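You operate a simulated robot arm through the tools that you are given. There is no shell and no other tool.

You are at the controls of a simulated robot arm. One attempt, no reset.

## Task
Set the ram's reach as the job card says, then run one stroke.
Fine: loosen the yellow clamp knob, set the red slider, tighten again; key off after. Where these are worked on the way, their far stop is far enough and under half their travel is too little: yellow clamp knob.

It is judged by the outcome, as a careful person would: the job done as asked, and still so three seconds after it is handed in. It fails if anything else is knocked over, pushed out of place, dropped, spilled or broken.

## Robot
A 7-joint arm with a four-finger gripper, fixed in place. Base frame: the origin is on the floor under the middle of its stand, x ahead of it, y to its left, z up. Units: m, degrees, N and s.
It reaches about 1.223 m from its shoulder. Its first joint turns from -69.0 to 172.0 degrees. Payload 3.67 kg.
Tool frame: the origin (TCP) lies between the finger pads and is the grasp point; the fingertips stand 0.028 m ahead of it; z points along the fingers, y is the line along which they close. The gripper opens to 0.112 m; its body begins 0.073 m behind the TCP.
Orientation is that of the tool frame in the base frame, as [roll, pitch, yaw] about the fixed x, y, z axes, in that order (R = Rz(yaw) Ry(pitch) Rx(roll)). With the fingers straight down and closing along the base's y, the tool's x points along the base's -x, its y along +y and its z along -z.

## Interface
- The arm moves only by the tool nudge_tool. Its argument "rows" is a list of rows, each an object of numbers (a shift or turn left out is 0, a gripper value left out holds the last): "dx", "dy", "dz": the shift along the tool's x, y, z in m; "wx", "wy", "wz": the turn, a rotation vector about the tool's x, y, z in degrees; "fingers": the gripper command, from -1 (fully open) to 1 (shut), values between in proportion. In form: [{"dx": .., "dy": .., "dz": .., "wx": .., "wy": .., "wz": .., "fingers": ..}, ...]. A call has 1 to 20 rows; each row is the pose to reach, as a shift and turn from the pose commanded when the call began, along the tool's axes at that moment. A row lasts 0.2 s, in which the tool goes at most 0.05 m and 8.6 degrees; a call with a longer step from one row to the next is refused whole, and so is a gripper value outside its range. Where a pose cannot be reached the arm comes as near as it can. A force on the tool above 40 N (or 10 N above the force at the start of the call, whichever is more), or a blocked arm, ends the call early, and 0.2 s more pass. The fingers move at their own pace (about 0.1025 m/s each) and stop on an object; they squeeze with about 43 N. The grip force told is the motor's: it shows also when the fingers shut on nothing. Time passes only in rows, and 0.2 s behind the last, so rows that repeat a pose let the fingers close. The reply holds the time, the measured pose of the TCP, the force on the tool along the base axes, the opening and the grip force, in the units named above and with some noise, with the torque about the TCP (base axes, N m) and any sound that the robot's microphone picked up.
- Cameras (640 x 400 px; columns grow to the right, rows downward): "scene" is fixed at [0.3984, -0.6502, 1.6073]; the picture's right is [0.66, -0.75, 0.00], its down [-0.34, -0.30, -0.89] and it looks along [0.67, 0.59, -0.46] (base axes); focal length 254 px, centre (320, 200). "wrist" rides on the gripper at [0.06, -0.018, -0.104] in the tool frame; the picture's right is [0.29, 0.96, 0.00], its down [-0.80, 0.24, -0.55] and it looks along [-0.53, 0.16, 0.83] (tool axes); focal length 234 px, centre (320, 200). There is no depth. A picture from a camera that has moved, and an enlarged one, comes with that camera's place and axes in the base frame and with its lens.
- get_image(camera): a new picture of that camera. The clock stands still meanwhile.
- raise_lower(by): slides the trunk up (or, below 0, down) by that many m; the arm rides with it, the base frame stays. It gives what a move gives, with no picture.
- zoom(camera, box): a new picture of the part [left, top, right, bottom] of that camera's present view, enlarged. The clock stands still meanwhile.
- job_done(): hands the job in; it is judged then, once.

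Places have to be worked out from the pictures, the camera data and where the tool is seen. Open the gripper and draw the arm clear of the work before you hand the job in, unless the task says otherwise.

The tools are called after "Emit:" as a command line: name --argument value ..., lists and objects as JSON in quotes. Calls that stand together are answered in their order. nudge_tool: Moves the arm, as the interface text tells. Its arguments: {"type":"object","properties":{"rows":{"type":"array","items":{"type":"object","properties":{"dx":{"type":"number"},"dy":{"type":"number"},"dz":{"type":"number"},"wx":{"type":"number"},"wy":{"type":"number"},"wz":{"type":"number"},"fingers":{"type":"number"}}}}},"required":["rows"]} The other tools are called the same way: raise_lower (by) moves the trunk up or down; get_image (camera) takes a picture; zoom (camera, box) takes an enlarged picture of a part of a camera's view; job_done () hands the job in.

At the start:

```text
time_s: 0.0
eef_pos: [0.6578, -0.1772, 1.5409]
orientation: [179.9, 0.1, 180.0]
ft_force: [0.2, 0.2, -0.5]
ft_torque: [-0.02, 0.01, -0.01]
gripper_width: 0.112
gripper_force: 0.1
trunk travel left (down, up): [-0.75, 0.09]
```

scene: 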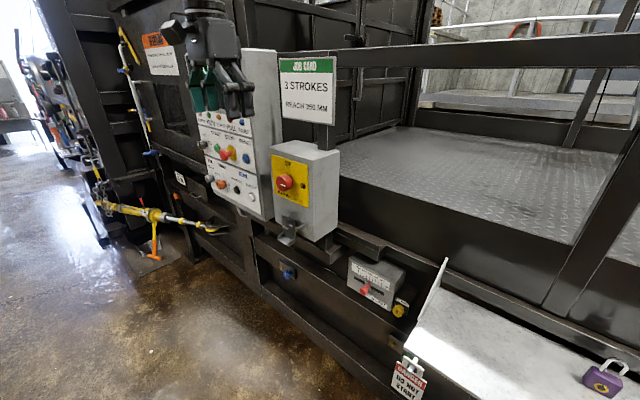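
wrist: 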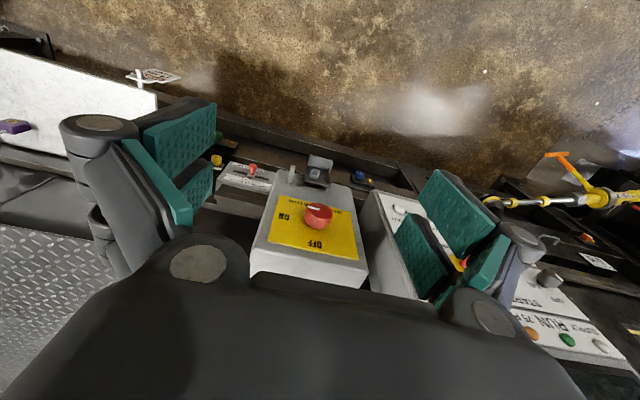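

I'll start by enlarging the parts of the scene that matter: job card, panel, isolator box, slider unit.

Emit:
zoom --camera "scene" --box '[270, 40, 350, 140]'

Emit:
zoom --camera "scene" --box '[180, 90, 350, 250]'

Emit:
zoom --camera "scene" --box '[330, 240, 450, 340]'

Emit:
zoom --camera "scene" --box '[370, 330, 640, 400]'

Emit:
zoom --camera "scene" --box '[80, 20, 240, 240]'

```text
4.00 times, centred on (310, 90) of scene
camera zoom: at [0.3984, -0.6502, 1.6073], right [0.66, -0.75, 0.0], down [-0.34, -0.3, -0.89], along [0.67, 0.59, -0.46], focal length 1017 px, centre (360, 640)
```

zoom: 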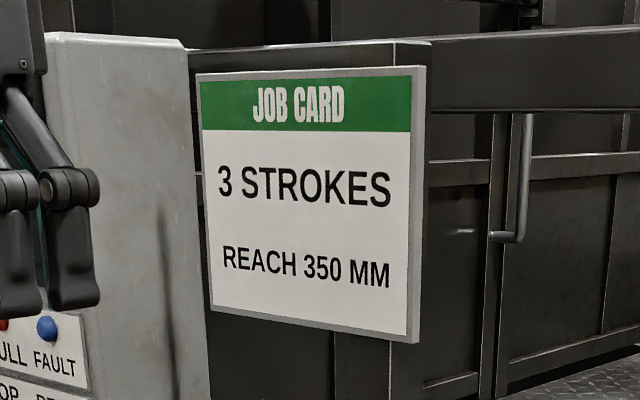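

```text
2.50 times, centred on (265, 170) of scene
camera zoom: at [0.3984, -0.6502, 1.6073], right [0.66, -0.75, 0.0], down [-0.34, -0.3, -0.89], along [0.67, 0.59, -0.46], focal length 635 px, centre (458, 275)
```

zoom: 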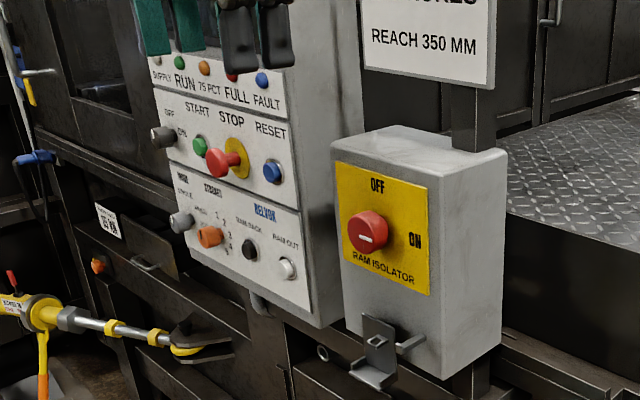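

```text
4.00 times, centred on (390, 290) of scene
camera zoom: at [0.3984, -0.6502, 1.6073], right [0.66, -0.75, 0.0], down [-0.34, -0.3, -0.89], along [0.67, 0.59, -0.46], focal length 1017 px, centre (40, -160)
```

zoom: 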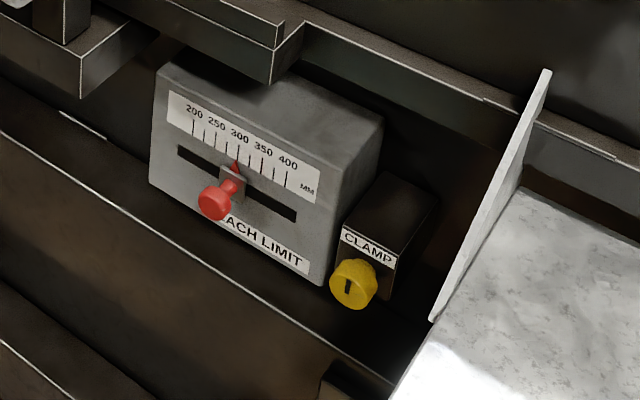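

```text
2.37 times, centred on (505, 365) of scene
camera zoom: at [0.3984, -0.6502, 1.6073], right [0.66, -0.75, 0.0], down [-0.34, -0.3, -0.89], along [0.67, 0.59, -0.46], focal length 602 px, centre (-118, -191)
```

zoom: 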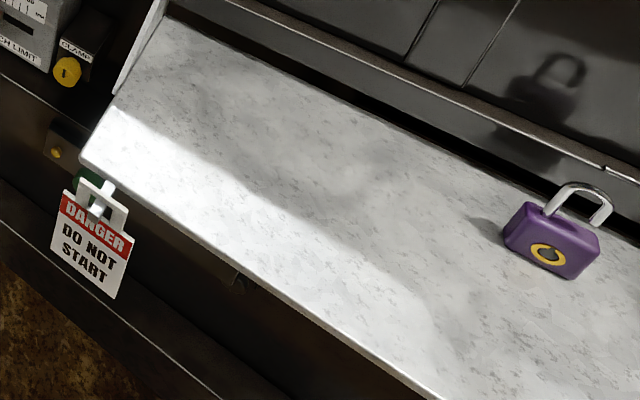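

```text
1.82 times, centred on (160, 130) of scene
camera zoom: at [0.3984, -0.6502, 1.6073], right [0.66, -0.75, 0.0], down [-0.34, -0.3, -0.89], along [0.67, 0.59, -0.46], focal length 462 px, centre (611, 327)
```

zoom: 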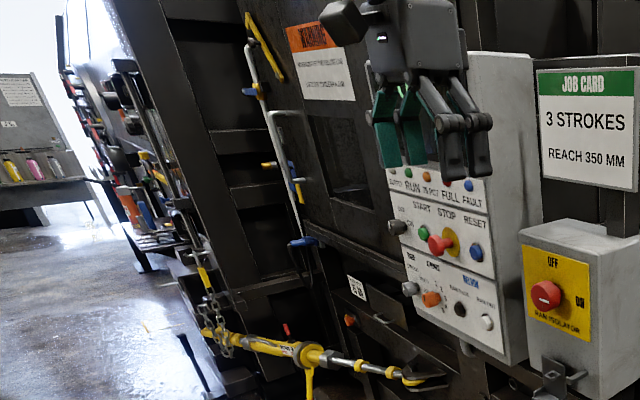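

The card reads 3 strokes and reach 350 mm. The task wants the reach set to 350 but only one stroke. I put the isolator handle near (0.84, -0.13, 1.31) and the slider near (1.02, -0.32, 0.89). I'll draw back and tilt the tool forward so the wrist camera faces the panel.

Emit:
nudge_tool --rows '[{"dx": 0.015, "wy": -7.25}, {"dx": 0.03, "wy": -14.5}, {"dx": 0.045, "wy": -21.75}, {"dx": 0.06, "wy": -29}, {"dx": 0.075, "wy": -36.25}, {"dx": 0.09, "wy": -43.5}, {"dx": 0.105, "wy": -50.75}, {"dx": 0.12, "wy": -58}]'

```text
time_s: 1.8
eef_pos: [0.5352, -0.1769, 1.5421]
orientation: [179.9, 58.2, 180.0]
ft_force: [-0.2, -0.6, -0.4]
ft_torque: [-0.01, 0.01, -0.02]
gripper_width: 0.1119
gripper_force: 0.1
trunk travel left (down, up): [-0.75, 0.09]
```

The tilt went as planned and the tool is at (0.535, -0.177, 1.54). Next I'll look from both cameras.

Emit:
get_image --camera "wrist"

Emit:
get_image --camera "scene"

```text
taken
camera wrist: at [0.4168, -0.1954, 1.5445], right [-0.15, 0.96, -0.24], down [-0.05, 0.24, 0.97], along [0.99, 0.16, 0.01], focal length 234 px, centre (320, 200)
```

wrist: 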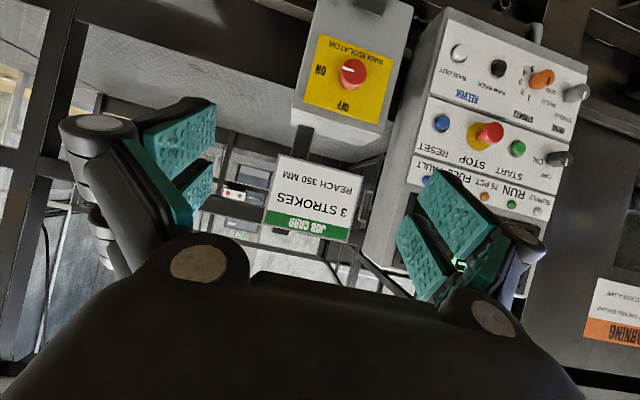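

```text
taken
```

scene: 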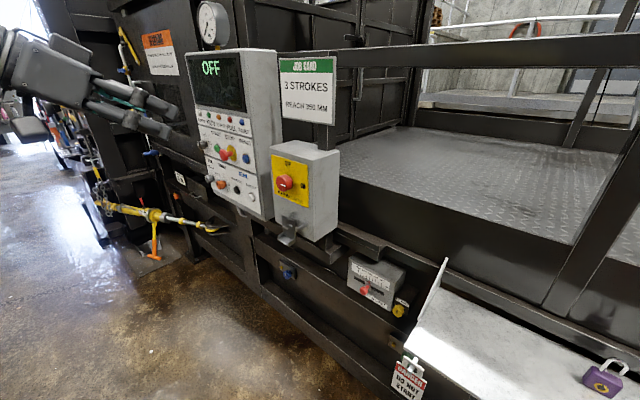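

The panel's display reads "OFF". I'll zoom in on the panel and the isolator from both cameras.

Emit:
zoom --camera "scene" --box '[180, 40, 280, 140]'

Emit:
zoom --camera "scene" --box '[190, 105, 280, 215]'

Emit:
zoom --camera "wrist" --box '[400, 20, 600, 220]'

Emit:
zoom --camera "wrist" --box '[290, 0, 420, 150]'

Emit:
zoom --camera "scene" --box '[260, 140, 350, 250]'

```text
4.00 times, centred on (230, 90) of scene
camera zoom: at [0.3984, -0.6502, 1.6073], right [0.66, -0.75, 0.0], down [-0.34, -0.3, -0.89], along [0.67, 0.59, -0.46], focal length 1017 px, centre (680, 640)
```

zoom: 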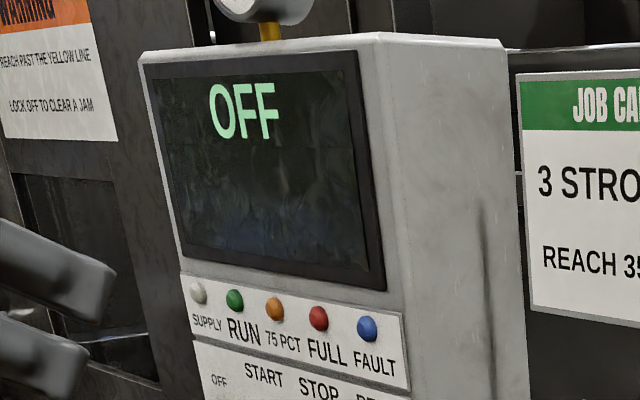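

```text
3.64 times, centred on (235, 160) of scene
camera zoom: at [0.3984, -0.6502, 1.6073], right [0.66, -0.75, 0.0], down [-0.34, -0.3, -0.89], along [0.67, 0.59, -0.46], focal length 924 px, centre (629, 346)
```

zoom: 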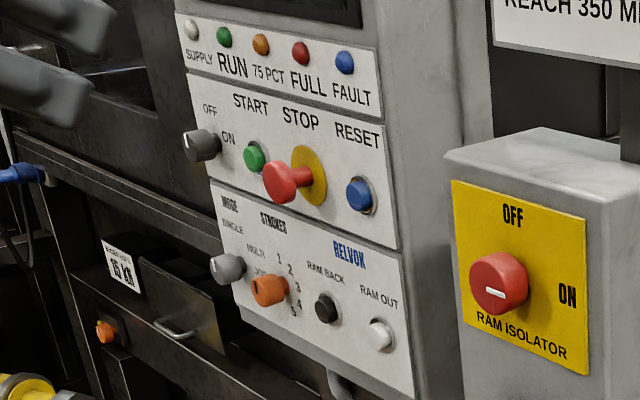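

```text
2.00 times, centred on (500, 120) of wrist
camera zoom: at [0.4168, -0.1954, 1.5445], right [-0.15, 0.96, -0.24], down [-0.05, 0.24, 0.97], along [0.99, 0.16, 0.01], focal length 468 px, centre (-40, 360)
```

zoom: 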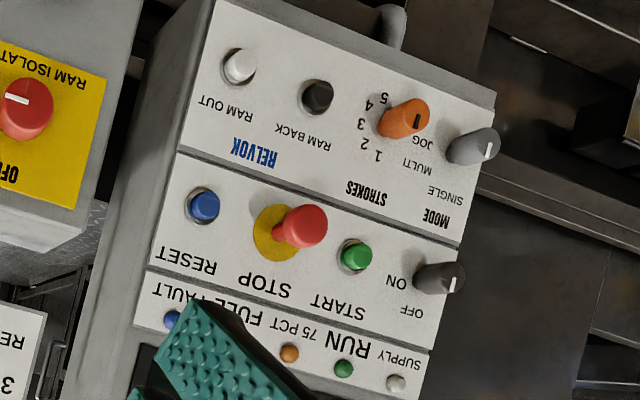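

```text
2.67 times, centred on (355, 75) of wrist
camera zoom: at [0.4168, -0.1954, 1.5445], right [-0.15, 0.96, -0.24], down [-0.05, 0.24, 0.97], along [0.99, 0.16, 0.01], focal length 624 px, centre (227, 533)
```

zoom: 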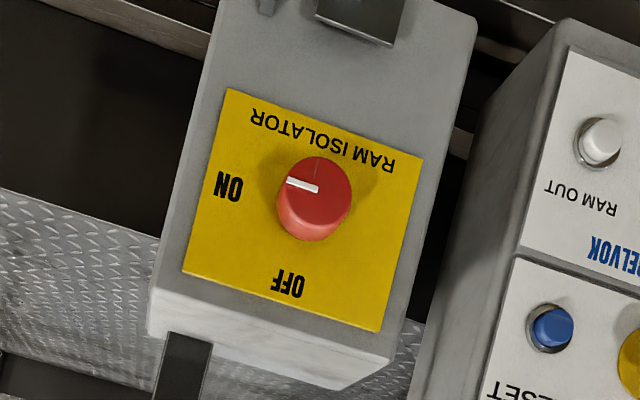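

```text
3.64 times, centred on (305, 195) of scene
camera zoom: at [0.3984, -0.6502, 1.6073], right [0.66, -0.75, 0.0], down [-0.34, -0.3, -0.89], along [0.67, 0.59, -0.46], focal length 924 px, centre (374, 218)
```

zoom: 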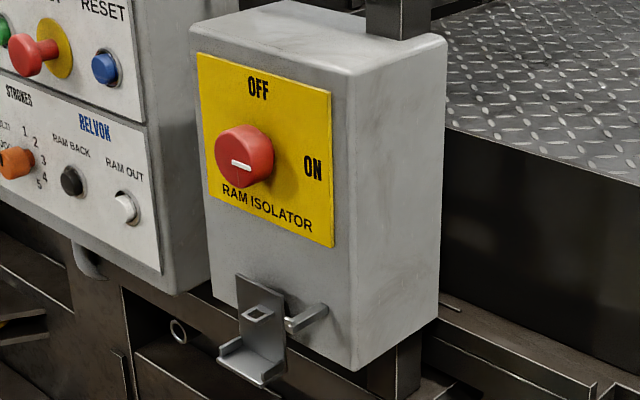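

The isolator mark already points to ON. I place START near (0.844, 0.253, 1.345) and RAM OUT near (0.852, 0.077, 1.197), on a face parallel to the y-z plane. I'll move in front of the panel with the tool pointing straight forward and still well clear of it.

Emit:
nudge_tool --rows '[{"dx": 0.0205, "dy": 0.0356, "dz": 0.0211, "wy": -2.65}, {"dx": 0.041, "dy": 0.0712, "dz": 0.0422, "wy": -5.3}, {"dx": 0.0615, "dy": 0.1068, "dz": 0.0633, "wy": -7.95}, {"dx": 0.082, "dy": 0.1424, "dz": 0.0844, "wy": -10.6}, {"dx": 0.1025, "dy": 0.178, "dz": 0.1055, "wy": -13.25}, {"dx": 0.123, "dy": 0.2136, "dz": 0.1266, "wy": -15.9}, {"dx": 0.1435, "dy": 0.2492, "dz": 0.1477, "wy": -18.55}, {"dx": 0.164, "dy": 0.2848, "dz": 0.1688, "wy": -21.2}, {"dx": 0.1845, "dy": 0.3204, "dz": 0.1899, "wy": -23.85}, {"dx": 0.205, "dy": 0.356, "dz": 0.211, "wy": -26.5}, {"dx": 0.2255, "dy": 0.3916, "dz": 0.2321, "wy": -29.15}, {"dx": 0.2457, "dy": 0.427, "dz": 0.2535, "wy": -31.8}]'

Emit:
get_image --camera "wrist"

Emit:
get_image --camera "scene"

```text
time_s: 4.3
eef_pos: [0.6585, 0.187, 1.2759]
orientation: [107.3, 82.9, 102.9]
ft_force: [1.1, 1.0, -0.8]
ft_torque: [0.03, -0.05, -0.11]
gripper_width: 0.1117
gripper_force: 0.0
trunk travel left (down, up): [-0.75, 0.09]
stopped in row 12: the arm was blocked; the commanded pose is now the measured one
```

```text
taken
camera wrist: at [0.5524, 0.1844, 1.2175], right [0.07, 0.98, -0.17], down [-0.51, 0.18, 0.84], along [0.86, 0.03, 0.51], focal length 234 px, centre (320, 200)
```

wrist: 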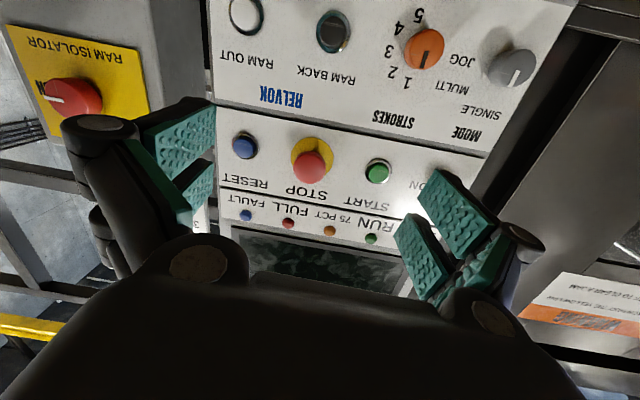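

```text
taken
```

scene: 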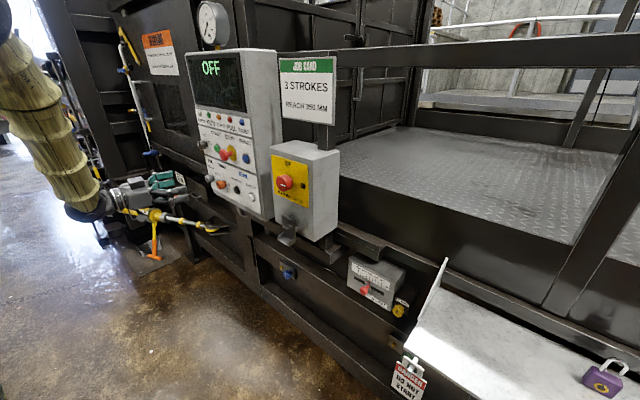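

The arm was blocked at the last row, likely a joint limit since the contact force is negligible. The view is good anyway, so I'll zoom in on the selectors.

Emit:
zoom --camera "wrist" --box '[380, 0, 560, 140]'

Emit:
zoom --camera "wrist" --box '[210, 120, 420, 260]'

Emit:
zoom --camera "scene" --box '[195, 120, 255, 190]'

```text
2.86 times, centred on (470, 70) of wrist
camera zoom: at [0.5524, 0.1844, 1.2175], right [0.07, 0.98, -0.17], down [-0.51, 0.18, 0.84], along [0.86, 0.03, 0.51], focal length 669 px, centre (-109, 571)
```

zoom: 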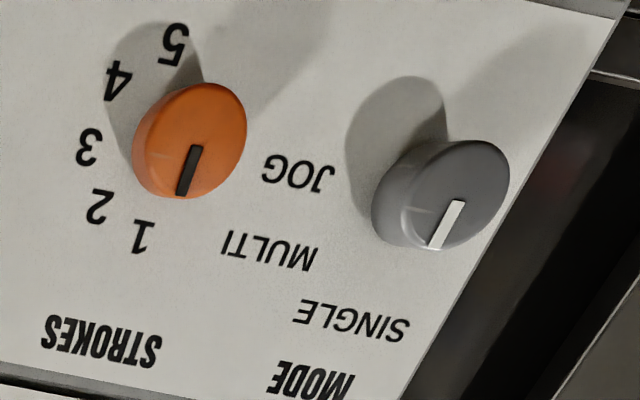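

```text
2.86 times, centred on (315, 190) of wrist
camera zoom: at [0.5524, 0.1844, 1.2175], right [0.07, 0.98, -0.17], down [-0.51, 0.18, 0.84], along [0.86, 0.03, 0.51], focal length 669 px, centre (334, 229)
```

zoom: 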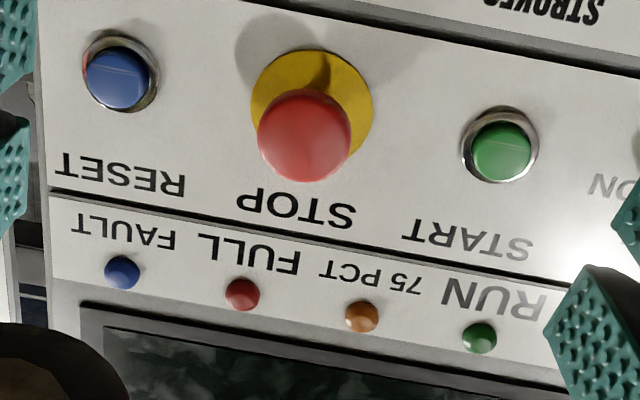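

```text
5.71 times, centred on (225, 155) of scene
camera zoom: at [0.3984, -0.6502, 1.6073], right [0.66, -0.75, 0.0], down [-0.34, -0.3, -0.89], along [0.67, 0.59, -0.46], focal length 1452 px, centre (863, 457)
```

zoom: 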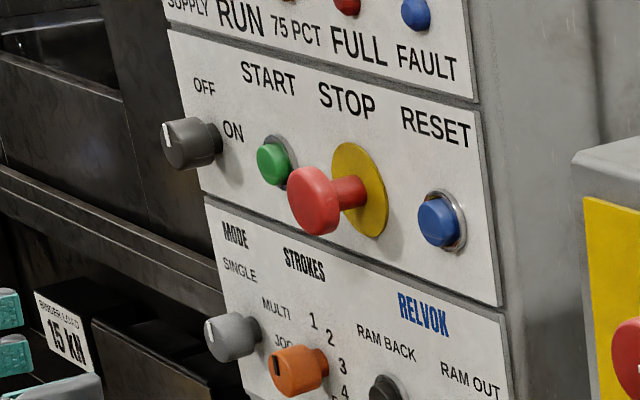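

The MODE mark points to SINGLE, STROKES points to 1 and the key to OFF, so one stroke is already selected and the slider can be set with the power off. I'll move across in front of the slider unit while staying at x=0.66, straightening the tool as I go.

Emit:
nudge_tool --rows '[{"dx": -0.0054, "dy": -0.0432, "dz": 0.0032, "wx": -0.42, "wy": -0.19, "wz": -0.71}, {"dx": -0.0108, "dy": -0.0864, "dz": 0.0064, "wx": -0.84, "wy": -0.38, "wz": -1.42}, {"dx": -0.0162, "dy": -0.1296, "dz": 0.0096, "wx": -1.26, "wy": -0.57, "wz": -2.13}, {"dx": -0.0216, "dy": -0.1728, "dz": 0.0128, "wx": -1.68, "wy": -0.76, "wz": -2.84}, {"dx": -0.027, "dy": -0.216, "dz": 0.016, "wx": -2.1, "wy": -0.95, "wz": -3.55}, {"dx": -0.0324, "dy": -0.2592, "dz": 0.0192, "wx": -2.52, "wy": -1.14, "wz": -4.26}, {"dx": -0.0378, "dy": -0.3024, "dz": 0.0224, "wx": -2.94, "wy": -1.33, "wz": -4.97}, {"dx": -0.0432, "dy": -0.3456, "dz": 0.0256, "wx": -3.36, "wy": -1.52, "wz": -5.68}, {"dx": -0.0486, "dy": -0.3888, "dz": 0.0288, "wx": -3.78, "wy": -1.71, "wz": -6.39}, {"dx": -0.054, "dy": -0.432, "dz": 0.032, "wx": -4.2, "wy": -1.9, "wz": -7.1}]'

Emit:
get_image --camera "wrist"

Emit:
get_image --camera "scene"

```text
time_s: 6.5
eef_pos: [0.6703, -0.2599, 1.2763]
orientation: [-16.3, 89.8, -16.6]
ft_force: [0.2, -1.1, 0.2]
ft_torque: [0.0, 0.01, 0.03]
gripper_width: 0.1121
gripper_force: 0.1
out of reach, approached as far as the arm can: row 7, 8, 9, 10
trunk travel left (down, up): [-0.75, 0.09]
```

```text
taken
camera wrist: at [0.568, -0.2776, 1.2153], right [0.0, 0.96, -0.29], down [-0.56, 0.24, 0.79], along [0.83, 0.16, 0.53], focal length 234 px, centre (320, 200)
```

wrist: 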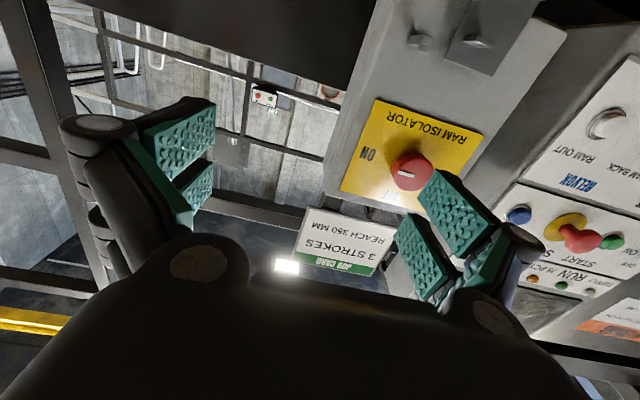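

```text
taken
```

scene: 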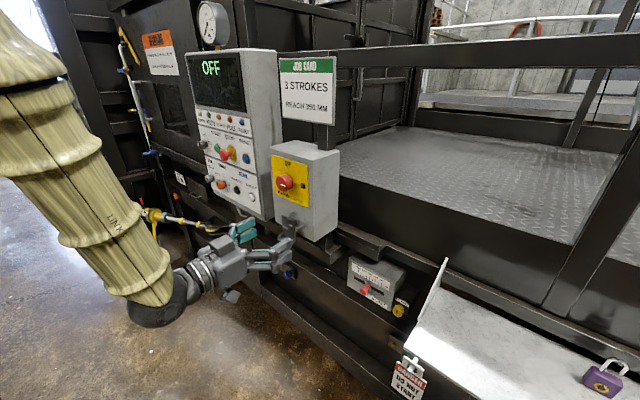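

The tool now points straight forward at (0.67, -0.26, 1.276), near the fold limit. I place the clamp knob near (1.035, -0.449, 0.865). I'll lower the trunk 0.35 m so the slider unit is at working height and the arm can unfold.

Emit:
raise_lower --by -0.35

Emit:
get_image --camera "wrist"

Emit:
get_image --camera "scene"

```text
time_s: 9.9
eef_pos: [0.671, -0.2571, 0.9267]
orientation: [-40.2, 89.7, -40.3]
ft_force: [0.3, -0.9, -0.6]
ft_torque: [-0.01, 0.0, -0.03]
gripper_width: 0.1121
gripper_force: 0.1
trunk travel left (down, up): [-0.4, 0.44]
```

```text
taken
camera wrist: at [0.5681, -0.2746, 0.866], right [0.01, 0.96, -0.29], down [-0.56, 0.24, 0.79], along [0.83, 0.16, 0.53], focal length 234 px, centre (320, 200)
```

wrist: 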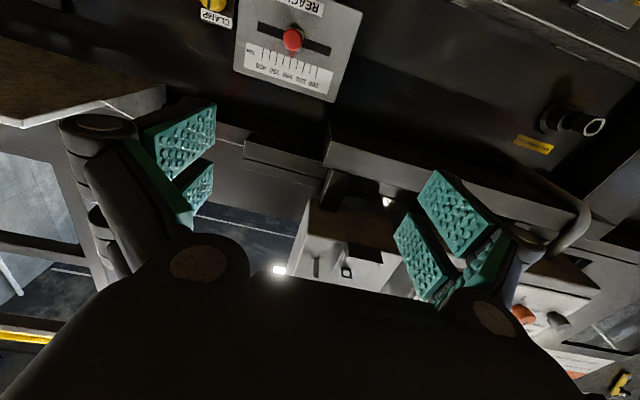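

```text
taken
```

scene: 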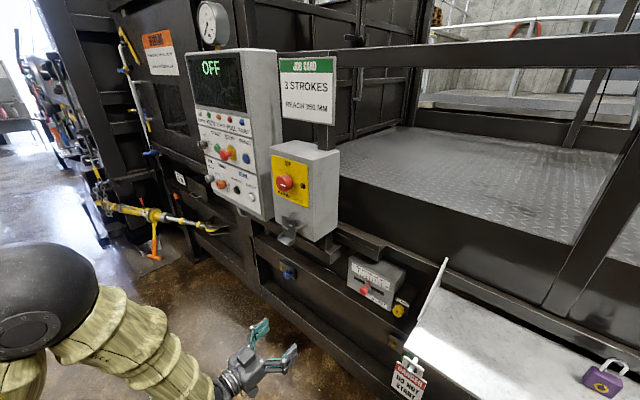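

Re-triangulating puts the red slider knob at about (1.018, -0.319, 0.880) and the clamp knob at (1.037, -0.448, 0.864). I'll move nearer for a square, close look at both.

Emit:
nudge_tool --rows '[{"dx": 0.021, "dy": -0.0205, "dz": 0.0248}, {"dx": 0.042, "dy": -0.041, "dz": 0.0497}, {"dx": 0.0635, "dy": -0.0615, "dz": 0.0745}, {"dx": 0.0847, "dy": -0.082, "dz": 0.0993}, {"dx": 0.1058, "dy": -0.1025, "dz": 0.1242}, {"dx": 0.127, "dy": -0.123, "dz": 0.149}]'

Emit:
get_image --camera "wrist"

Emit:
zoom --camera "wrist" --box '[220, 70, 420, 230]'

```text
time_s: 11.3
eef_pos: [0.8216, -0.3843, 0.8]
orientation: [-41.0, 89.8, -41.3]
ft_force: [-0.1, 0.3, -0.6]
ft_torque: [-0.03, -0.01, 0.04]
gripper_width: 0.1118
gripper_force: 0.0
trunk travel left (down, up): [-0.4, 0.44]
```

```text
taken
camera wrist: at [0.7183, -0.4014, 0.7392], right [0.0, 0.96, -0.29], down [-0.56, 0.24, 0.79], along [0.83, 0.16, 0.53], focal length 234 px, centre (320, 200)
```

wrist: 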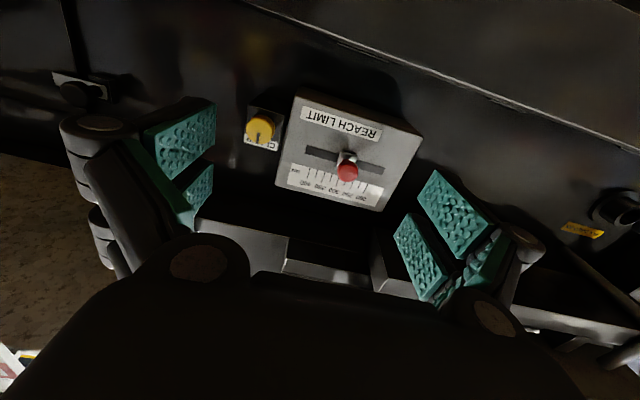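

```text
2.50 times, centred on (320, 150) of wrist
camera zoom: at [0.7183, -0.4014, 0.7392], right [0.0, 0.96, -0.29], down [-0.56, 0.24, 0.79], along [0.83, 0.16, 0.53], focal length 585 px, centre (320, 325)
```

zoom: 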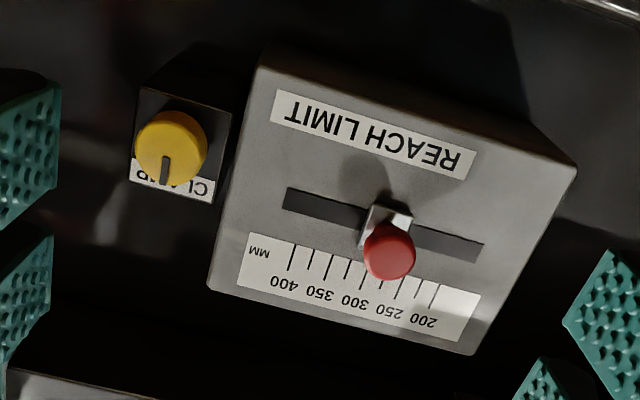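

The scale spans 200 to 400 over about 0.1 m in y, with 200 at y≈-0.270 and 400 at y≈-0.369, so 350 is at y≈-0.345. The slider now reads about 300, and the box faces are at x≈1.05. I'll half-close the fingers in free air to see how the tips move.

Emit:
nudge_tool --rows '[{"fingers": 0.0}, {"fingers": 0.0}, {"fingers": 0.0}]'

Emit:
get_image --camera "wrist"

Emit:
get_image --camera "scene"

```text
time_s: 12.1
eef_pos: [0.8198, -0.3827, 0.8011]
orientation: [-39.7, 89.8, -39.9]
ft_force: [-0.4, 0.0, -0.2]
ft_torque: [0.01, -0.02, 0.0]
gripper_width: 0.0563
gripper_force: 0.0
trunk travel left (down, up): [-0.4, 0.44]
```

```text
taken
camera wrist: at [0.7178, -0.4006, 0.7404], right [0.01, 0.96, -0.29], down [-0.56, 0.24, 0.79], along [0.83, 0.16, 0.53], focal length 234 px, centre (320, 200)
```

wrist: 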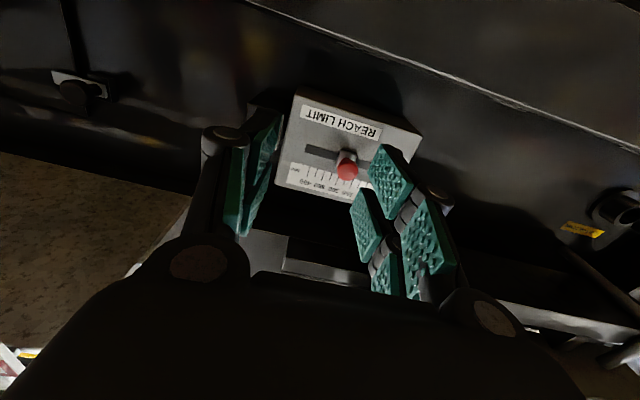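

```text
taken
```

scene: 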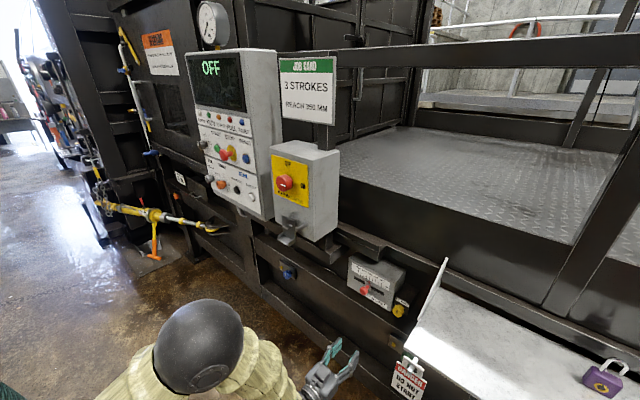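

The tips stay well inside the clear space at a 0.056 m opening. I'll zoom in on the clamp knob and slider to pin down their positions and marks.

Emit:
zoom --camera "wrist" --box '[225, 80, 305, 150]'

Emit:
zoom --camera "wrist" --box '[280, 120, 380, 210]'

Emit:
zoom --camera "scene" --box '[345, 255, 415, 325]'

```text
5.71 times, centred on (265, 115) of wrist
camera zoom: at [0.7178, -0.4006, 0.7404], right [0.01, 0.96, -0.29], down [-0.56, 0.24, 0.79], along [0.83, 0.16, 0.53], focal length 1338 px, centre (634, 686)
```

zoom: 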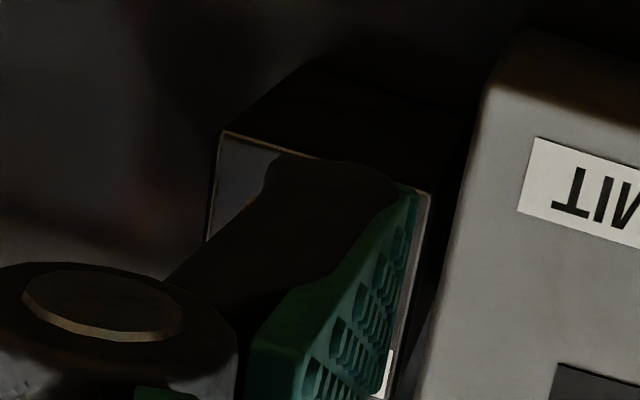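

```text
4.44 times, centred on (330, 165) of wrist
camera zoom: at [0.7178, -0.4006, 0.7404], right [0.01, 0.96, -0.29], down [-0.56, 0.24, 0.79], along [0.83, 0.16, 0.53], focal length 1041 px, centre (276, 356)
```

zoom: 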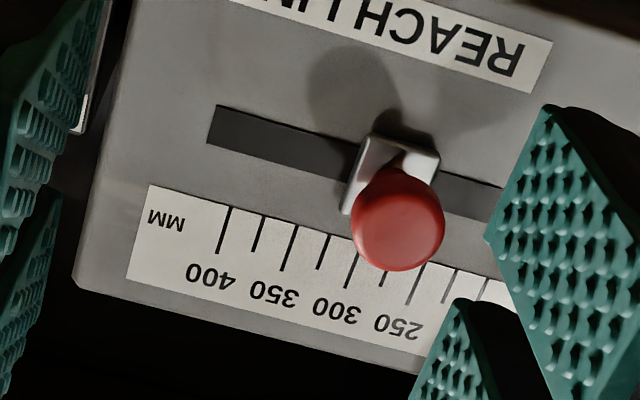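

```text
5.71 times, centred on (380, 290) of scene
camera zoom: at [0.3984, -0.6502, 1.6073], right [0.66, -0.75, 0.0], down [-0.34, -0.3, -0.89], along [0.67, 0.59, -0.46], focal length 1452 px, centre (-23, -314)
```

zoom: 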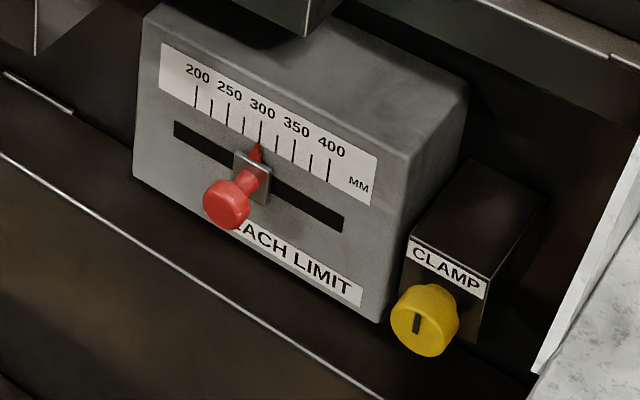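

From matched sightings in both cameras, the clamp knob front is at about (1.035, -0.4515, 0.854). The face plane is x≈1.056, with 200 at y=-0.270 and 400 at y=-0.369. I'll bring the half-open gripper to about 5 cm in front of the clamp knob and check alignment.

Emit:
nudge_tool --rows '[{"dx": -0.0106, "dy": -0.0138, "dz": 0.03, "fingers": -0.1}, {"dx": -0.0212, "dy": -0.0276, "dz": 0.06, "fingers": -0.1}, {"dx": -0.0318, "dy": -0.0414, "dz": 0.09, "fingers": -0.1}, {"dx": -0.0424, "dy": -0.0552, "dz": 0.12, "fingers": -0.1}, {"dx": -0.053, "dy": -0.069, "dz": 0.155, "fingers": -0.1}]'

Emit:
get_image --camera "wrist"

Emit:
get_image --camera "scene"

```text
time_s: 13.3
eef_pos: [0.9745, -0.4514, 0.8562]
orientation: [-35.6, 89.6, -35.9]
ft_force: [-0.2, 0.1, -0.4]
ft_torque: [0.01, 0.01, 0.01]
gripper_width: 0.0616
gripper_force: 0.1
trunk travel left (down, up): [-0.4, 0.44]
```

```text
taken
camera wrist: at [0.872, -0.4697, 0.7947], right [0.01, 0.96, -0.29], down [-0.56, 0.24, 0.79], along [0.83, 0.16, 0.53], focal length 234 px, centre (320, 200)
```

wrist: 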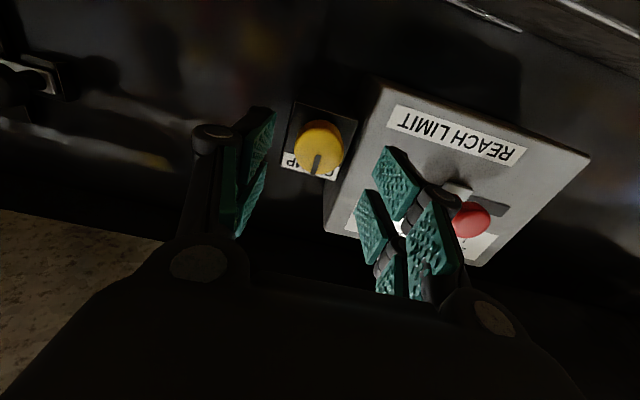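

```text
taken
```

scene: 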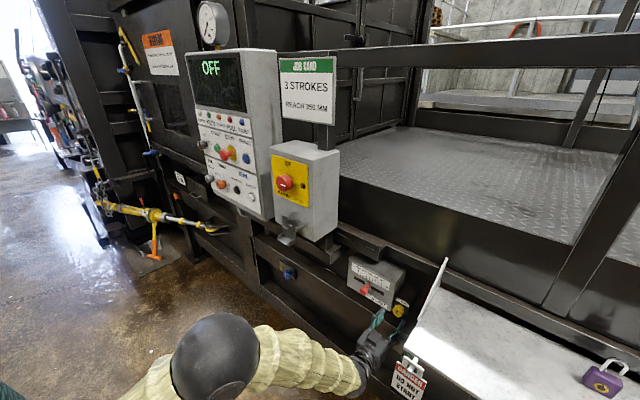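

The knob projects to y≈-0.4526, z≈0.857, so alignment is within about 1 mm. I'll zoom in to check clearances before going in.

Emit:
zoom --camera "scene" --box '[345, 265, 445, 385]'

Emit:
zoom --camera "wrist" --box '[180, 80, 500, 300]'

```text
3.33 times, centred on (395, 325) of scene
camera zoom: at [0.3984, -0.6502, 1.6073], right [0.66, -0.75, 0.0], down [-0.34, -0.3, -0.89], along [0.67, 0.59, -0.46], focal length 847 px, centre (70, -217)
```

zoom: 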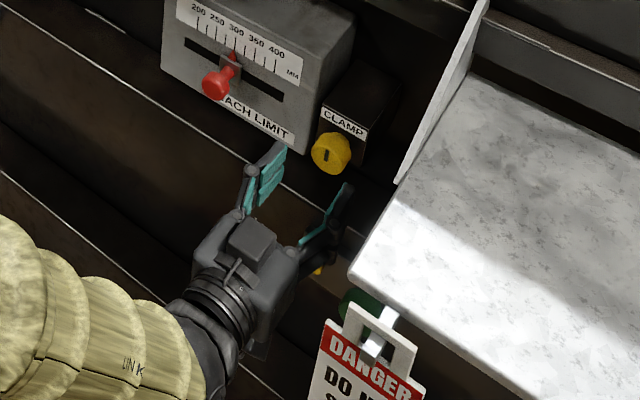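

```text
1.82 times, centred on (340, 190) of wrist
camera zoom: at [0.872, -0.4697, 0.7947], right [0.01, 0.96, -0.29], down [-0.56, 0.24, 0.79], along [0.83, 0.16, 0.53], focal length 426 px, centre (284, 218)
```

zoom: 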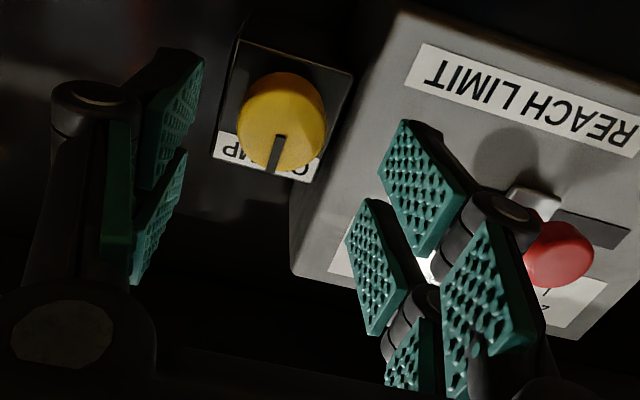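

The knob mark points straight up and the open fingers straddle the knob with room to spare. I'll advance 4.5 cm along the tool axis.

Emit:
nudge_tool --rows '[{"dz": 0.012}, {"dz": 0.024}, {"dz": 0.035}, {"dz": 0.045}]'

Emit:
zoom --camera "wrist" --box '[180, 80, 500, 300]'

Emit:
zoom --camera "scene" --box '[355, 265, 435, 345]'

```text
time_s: 14.3
eef_pos: [1.0204, -0.4511, 0.8543]
orientation: [-35.3, 89.7, -35.5]
ft_force: [0.5, 0.2, -0.1]
ft_torque: [0.01, -0.02, -0.02]
gripper_width: 0.0614
gripper_force: 0.1
trunk travel left (down, up): [-0.4, 0.44]
```

```text
1.82 times, centred on (340, 190) of wrist
camera zoom: at [0.9171, -0.4691, 0.7937], right [0.01, 0.96, -0.29], down [-0.56, 0.24, 0.79], along [0.83, 0.16, 0.53], focal length 426 px, centre (284, 218)
```

zoom: 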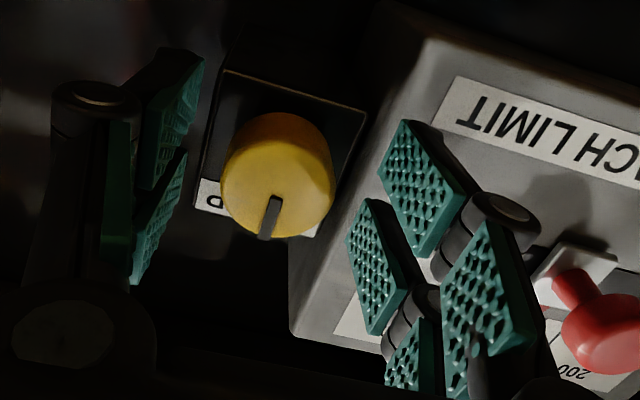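

```text
5.00 times, centred on (395, 305) of scene
camera zoom: at [0.3984, -0.6502, 1.6073], right [0.66, -0.75, 0.0], down [-0.34, -0.3, -0.89], along [0.67, 0.59, -0.46], focal length 1271 px, centre (-55, -325)
```

zoom: 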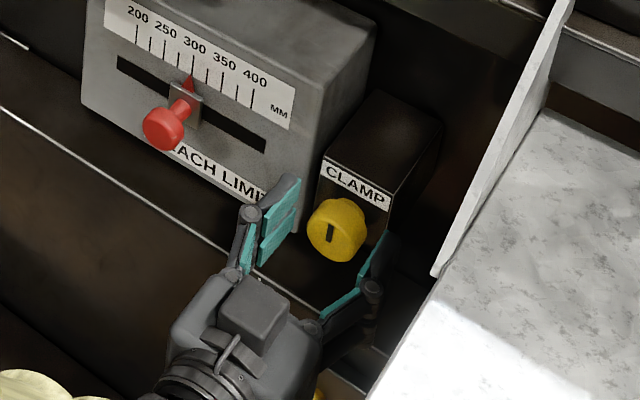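

The tips reach about x≈1.04 while the knob front is near 1.03. I'll go 8 mm further for a better bite, then close on the knob.

Emit:
nudge_tool --rows '[{"dz": 0.004, "fingers": -0.1}, {"dz": 0.008, "fingers": -0.1}, {"dz": 0.008, "fingers": 0.3}, {"dz": 0.008, "fingers": 0.6}, {"dz": 0.008, "fingers": 1.0}, {"dz": 0.008, "fingers": 1.0}]'

Emit:
zoom --camera "wrist" --box '[180, 80, 500, 300]'

Emit:
zoom --camera "scene" --box '[355, 265, 435, 345]'

```text
time_s: 15.7
eef_pos: [1.0282, -0.4519, 0.8539]
orientation: [-29.5, 89.8, -29.8]
ft_force: [7.4, -8.3, 3.6]
ft_torque: [0.07, -0.01, -0.27]
gripper_width: 0.0348
gripper_force: 45.0
trunk travel left (down, up): [-0.4, 0.44]
```

```text
1.82 times, centred on (340, 190) of wrist
camera zoom: at [0.9252, -0.4697, 0.7936], right [0.01, 0.96, -0.29], down [-0.56, 0.24, 0.79], along [0.83, 0.16, 0.53], focal length 426 px, centre (284, 218)
```

zoom: 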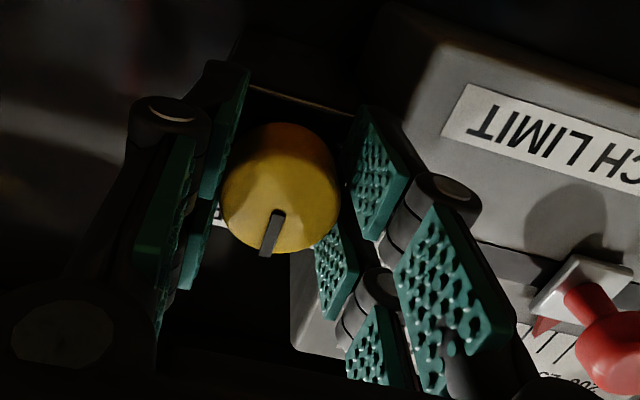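

```text
5.00 times, centred on (395, 305) of scene
camera zoom: at [0.3984, -0.6502, 1.6073], right [0.66, -0.75, 0.0], down [-0.34, -0.3, -0.89], along [0.67, 0.59, -0.46], focal length 1271 px, centre (-55, -325)
```

zoom: 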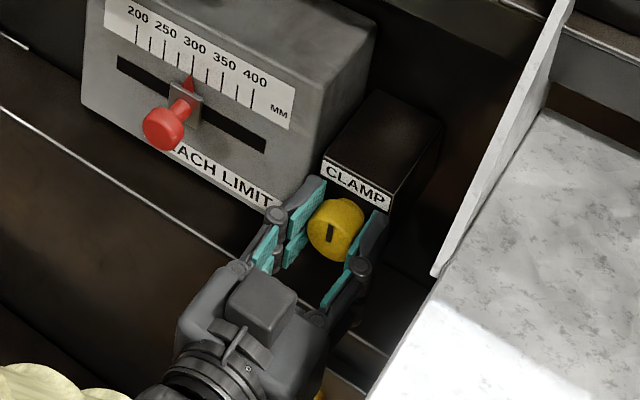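

The grip is holding at 0.035 m with 45 N. I'll turn counter-clockwise as seen from the front (negative wz) in small steps to loosen, watching the torque.

Emit:
nudge_tool --rows '[{"wz": -6, "fingers": 1.0}, {"wz": -12}, {"wz": -18}, {"wz": -24}, {"wz": -30}]'

Emit:
zoom --camera "wrist" --box '[180, 80, 500, 300]'

Emit:
zoom --camera "scene" --box '[355, 265, 435, 345]'

```text
time_s: 16.9
eef_pos: [1.0268, -0.4534, 0.857]
orientation: [-89.2, 59.8, -89.6]
ft_force: [13.5, -15.4, 20.4]
ft_torque: [0.62, -0.15, -0.9]
gripper_width: 0.0341
gripper_force: 44.9
trunk travel left (down, up): [-0.4, 0.44]
```

```text
1.82 times, centred on (340, 190) of wrist
camera zoom: at [0.9239, -0.4976, 0.813], right [0.01, 0.68, -0.73], down [-0.55, 0.61, 0.56], along [0.83, 0.4, 0.38], focal length 426 px, centre (284, 218)
```

zoom: 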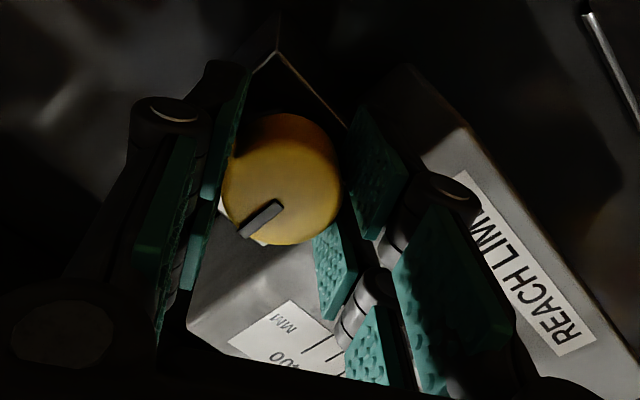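

```text
5.00 times, centred on (395, 305) of scene
camera zoom: at [0.3984, -0.6502, 1.6073], right [0.66, -0.75, 0.0], down [-0.34, -0.3, -0.89], along [0.67, 0.59, -0.46], focal length 1271 px, centre (-55, -325)
```

zoom: 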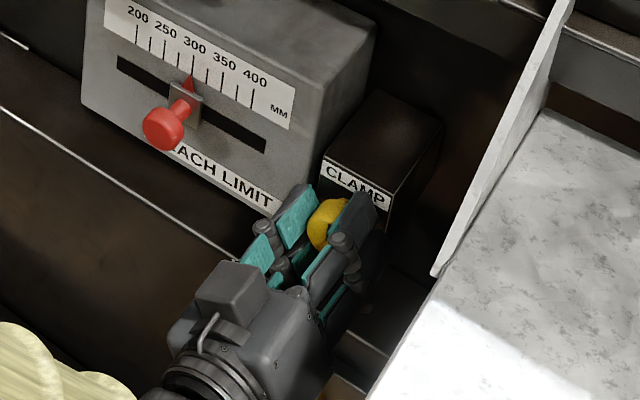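

The mark still points straight up, so the fingers slipped and the knob did not turn that way (about 0.6 N·m reaction). I'll turn back the other way with the same grip and see whether the knob follows.

Emit:
nudge_tool --rows '[{"wz": 6, "fingers": 1.0}, {"wz": 12}, {"wz": 18}, {"wz": 24}, {"wz": 30}]'

Emit:
zoom --camera "wrist" --box '[180, 80, 500, 300]'

```text
time_s: 17.7
eef_pos: [1.0276, -0.4532, 0.8565]
orientation: [-87.8, 76.7, -88.2]
ft_force: [-6.8, -6.5, 4.2]
ft_torque: [-0.01, -0.52, -0.26]
gripper_width: 0.034
gripper_force: 45.2
trunk travel left (down, up): [-0.4, 0.44]
stopped in row 4: the force on the tool passed its limit at 41 N (the readings are from after the stop); the commanded pose is now the measured one
```

```text
1.82 times, centred on (340, 190) of wrist
camera zoom: at [0.9241, -0.4829, 0.8013], right [0.01, 0.87, -0.5], down [-0.56, 0.42, 0.72], along [0.83, 0.27, 0.49], focal length 426 px, centre (284, 218)
```

zoom: 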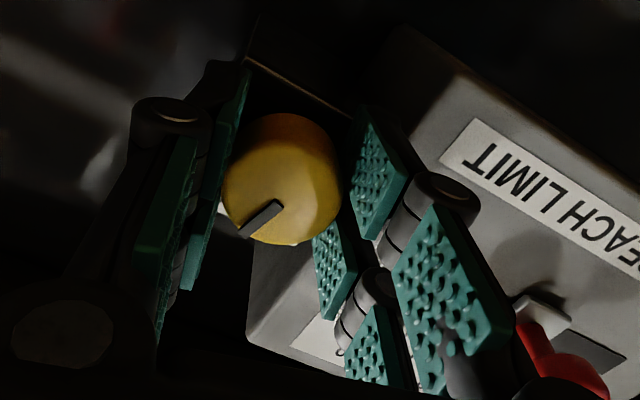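

The mark stayed fixed relative to the fingers this time, so the knob turns clockwise and has moved about 16°. The turn stopped on a 41 N side force. I'll continue clockwise in gentler steps.

Emit:
nudge_tool --rows '[{"wz": 3, "fingers": 1.0}, {"wz": 6}, {"wz": 9}, {"wz": 12}]'

Emit:
zoom --camera "wrist" --box '[180, 80, 500, 300]'

```text
time_s: 18.7
eef_pos: [1.0274, -0.453, 0.8566]
orientation: [-69.1, 88.7, -69.4]
ft_force: [-3.8, -8.8, 6.4]
ft_torque: [0.01, 0.04, -0.15]
gripper_width: 0.0338
gripper_force: 45.5
trunk travel left (down, up): [-0.4, 0.44]
```

```text
1.82 times, centred on (340, 190) of wrist
camera zoom: at [0.9242, -0.4708, 0.7961], right [0.01, 0.95, -0.31], down [-0.56, 0.26, 0.79], along [0.83, 0.17, 0.53], focal length 426 px, centre (284, 218)
```

zoom: 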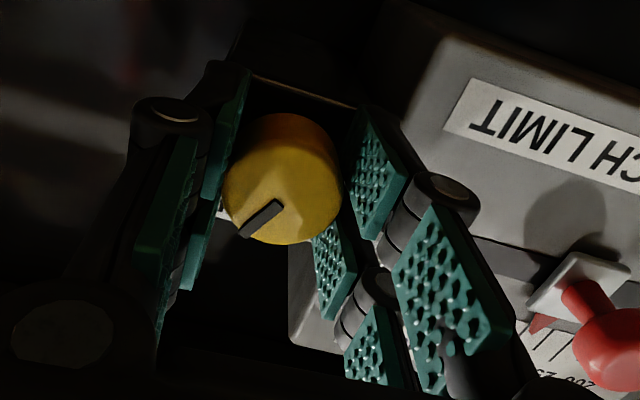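

The knob follows cleanly, with the mark about 31° clockwise of up and low torque. I'll keep turning clockwise toward the far stop.

Emit:
nudge_tool --rows '[{"wz": 5, "fingers": 1.0}, {"wz": 10}, {"wz": 15}, {"wz": 20}, {"wz": 25}, {"wz": 30}, {"wz": 35}, {"wz": 40}, {"wz": 45}, {"wz": 50}]'

Emit:
zoom --camera "wrist" --box '[180, 80, 500, 300]'

Emit:
get_image --camera "scene"

```text
time_s: 20.9
eef_pos: [1.0263, -0.4519, 0.8568]
orientation: [89.3, 41.2, 89.3]
ft_force: [-0.6, -12.4, 10.8]
ft_torque: [-0.01, -0.44, 0.09]
gripper_width: 0.0337
gripper_force: 45.2
trunk travel left (down, up): [-0.4, 0.44]
```

```text
1.82 times, centred on (340, 190) of wrist
camera zoom: at [0.9245, -0.4181, 0.8028], right [0.0, 0.85, 0.53], down [-0.56, -0.44, 0.7], along [0.83, -0.3, 0.48], focal length 426 px, centre (284, 218)
```

zoom: 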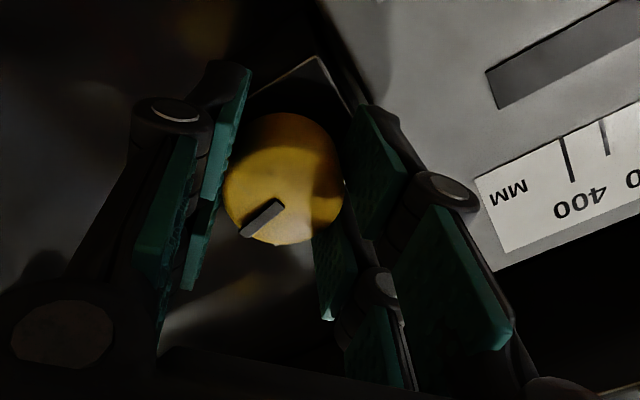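

```text
taken
```

scene: 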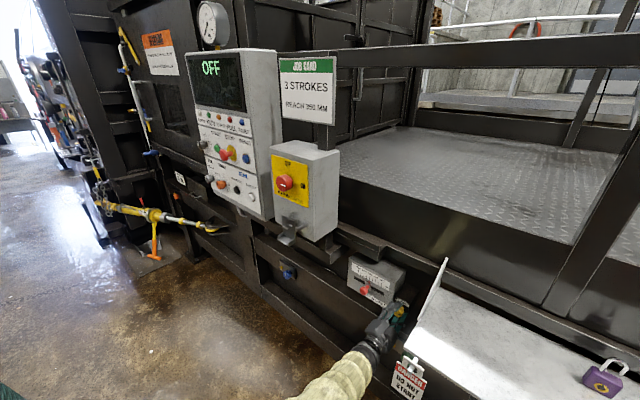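

The knob turned with the tool to about 81° clockwise of up and torque about its axis is still near zero. I'll continue toward the stop.

Emit:
nudge_tool --rows '[{"wz": 4, "fingers": 1.0}, {"wz": 8}, {"wz": 12}, {"wz": 16}, {"wz": 20}, {"wz": 24}]'

Emit:
zoom --camera "wrist" --box '[180, 80, 500, 300]'

```text
time_s: 22.3
eef_pos: [1.0265, -0.4514, 0.8569]
orientation: [89.5, 17.2, 89.5]
ft_force: [8.0, -9.6, 15.0]
ft_torque: [-0.69, -0.39, 0.09]
gripper_width: 0.0344
gripper_force: 45.8
trunk travel left (down, up): [-0.4, 0.44]
```

```text
1.82 times, centred on (340, 190) of wrist
camera zoom: at [0.9239, -0.3989, 0.8209], right [0.0, 0.56, 0.83], down [-0.56, -0.69, 0.46], along [0.83, -0.46, 0.32], focal length 426 px, centre (284, 218)
```

zoom: 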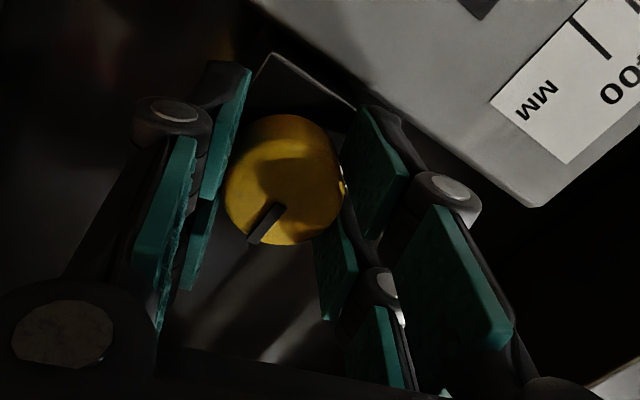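

The reaction reached -0.69 N·m with a small slip at the end, so the knob is at its far stop, about 90° clockwise. I'll open, back off 7 cm, and roll the tool back to level so the fingers close along y for the slider.

Emit:
nudge_tool --rows '[{"fingers": 0.1}, {"fingers": -0.1}, {"fingers": -0.1}, {"dz": -0.02}, {"dz": -0.045}, {"dz": -0.07}, {"dz": -0.07, "wz": -8}, {"dz": -0.07, "wz": -16}, {"dz": -0.07, "wz": -24}, {"dz": -0.07, "wz": -32}, {"dz": -0.07, "wz": -40}, {"dz": -0.07, "wz": -48}, {"dz": -0.07, "wz": -56}, {"dz": -0.07, "wz": -64}, {"dz": -0.07, "wz": -72.5}]'

Emit:
get_image --camera "wrist"

Emit:
zoom --camera "scene" --box '[345, 255, 435, 345]'

```text
time_s: 25.5
eef_pos: [0.958, -0.4512, 0.8569]
orientation: [7.8, 89.6, 7.5]
ft_force: [0.7, -0.3, 0.1]
ft_torque: [0.02, 0.04, 0.02]
gripper_width: 0.0616
gripper_force: 0.1
trunk travel left (down, up): [-0.4, 0.44]
```

```text
taken
camera wrist: at [0.8548, -0.469, 0.795], right [0.01, 0.96, -0.29], down [-0.56, 0.24, 0.79], along [0.83, 0.15, 0.54], focal length 234 px, centre (320, 200)
```

wrist: 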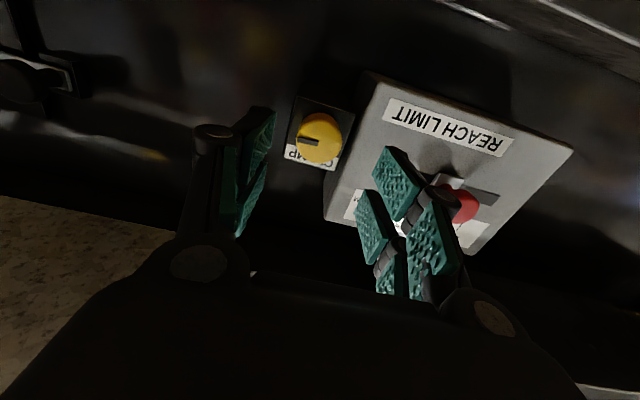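

```text
4.44 times, centred on (390, 300) of scene
camera zoom: at [0.3984, -0.6502, 1.6073], right [0.66, -0.75, 0.0], down [-0.34, -0.3, -0.89], along [0.67, 0.59, -0.46], focal length 1130 px, centre (9, -244)
```

zoom: 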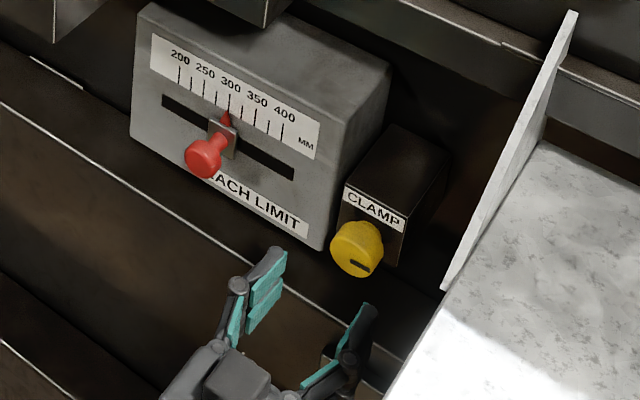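

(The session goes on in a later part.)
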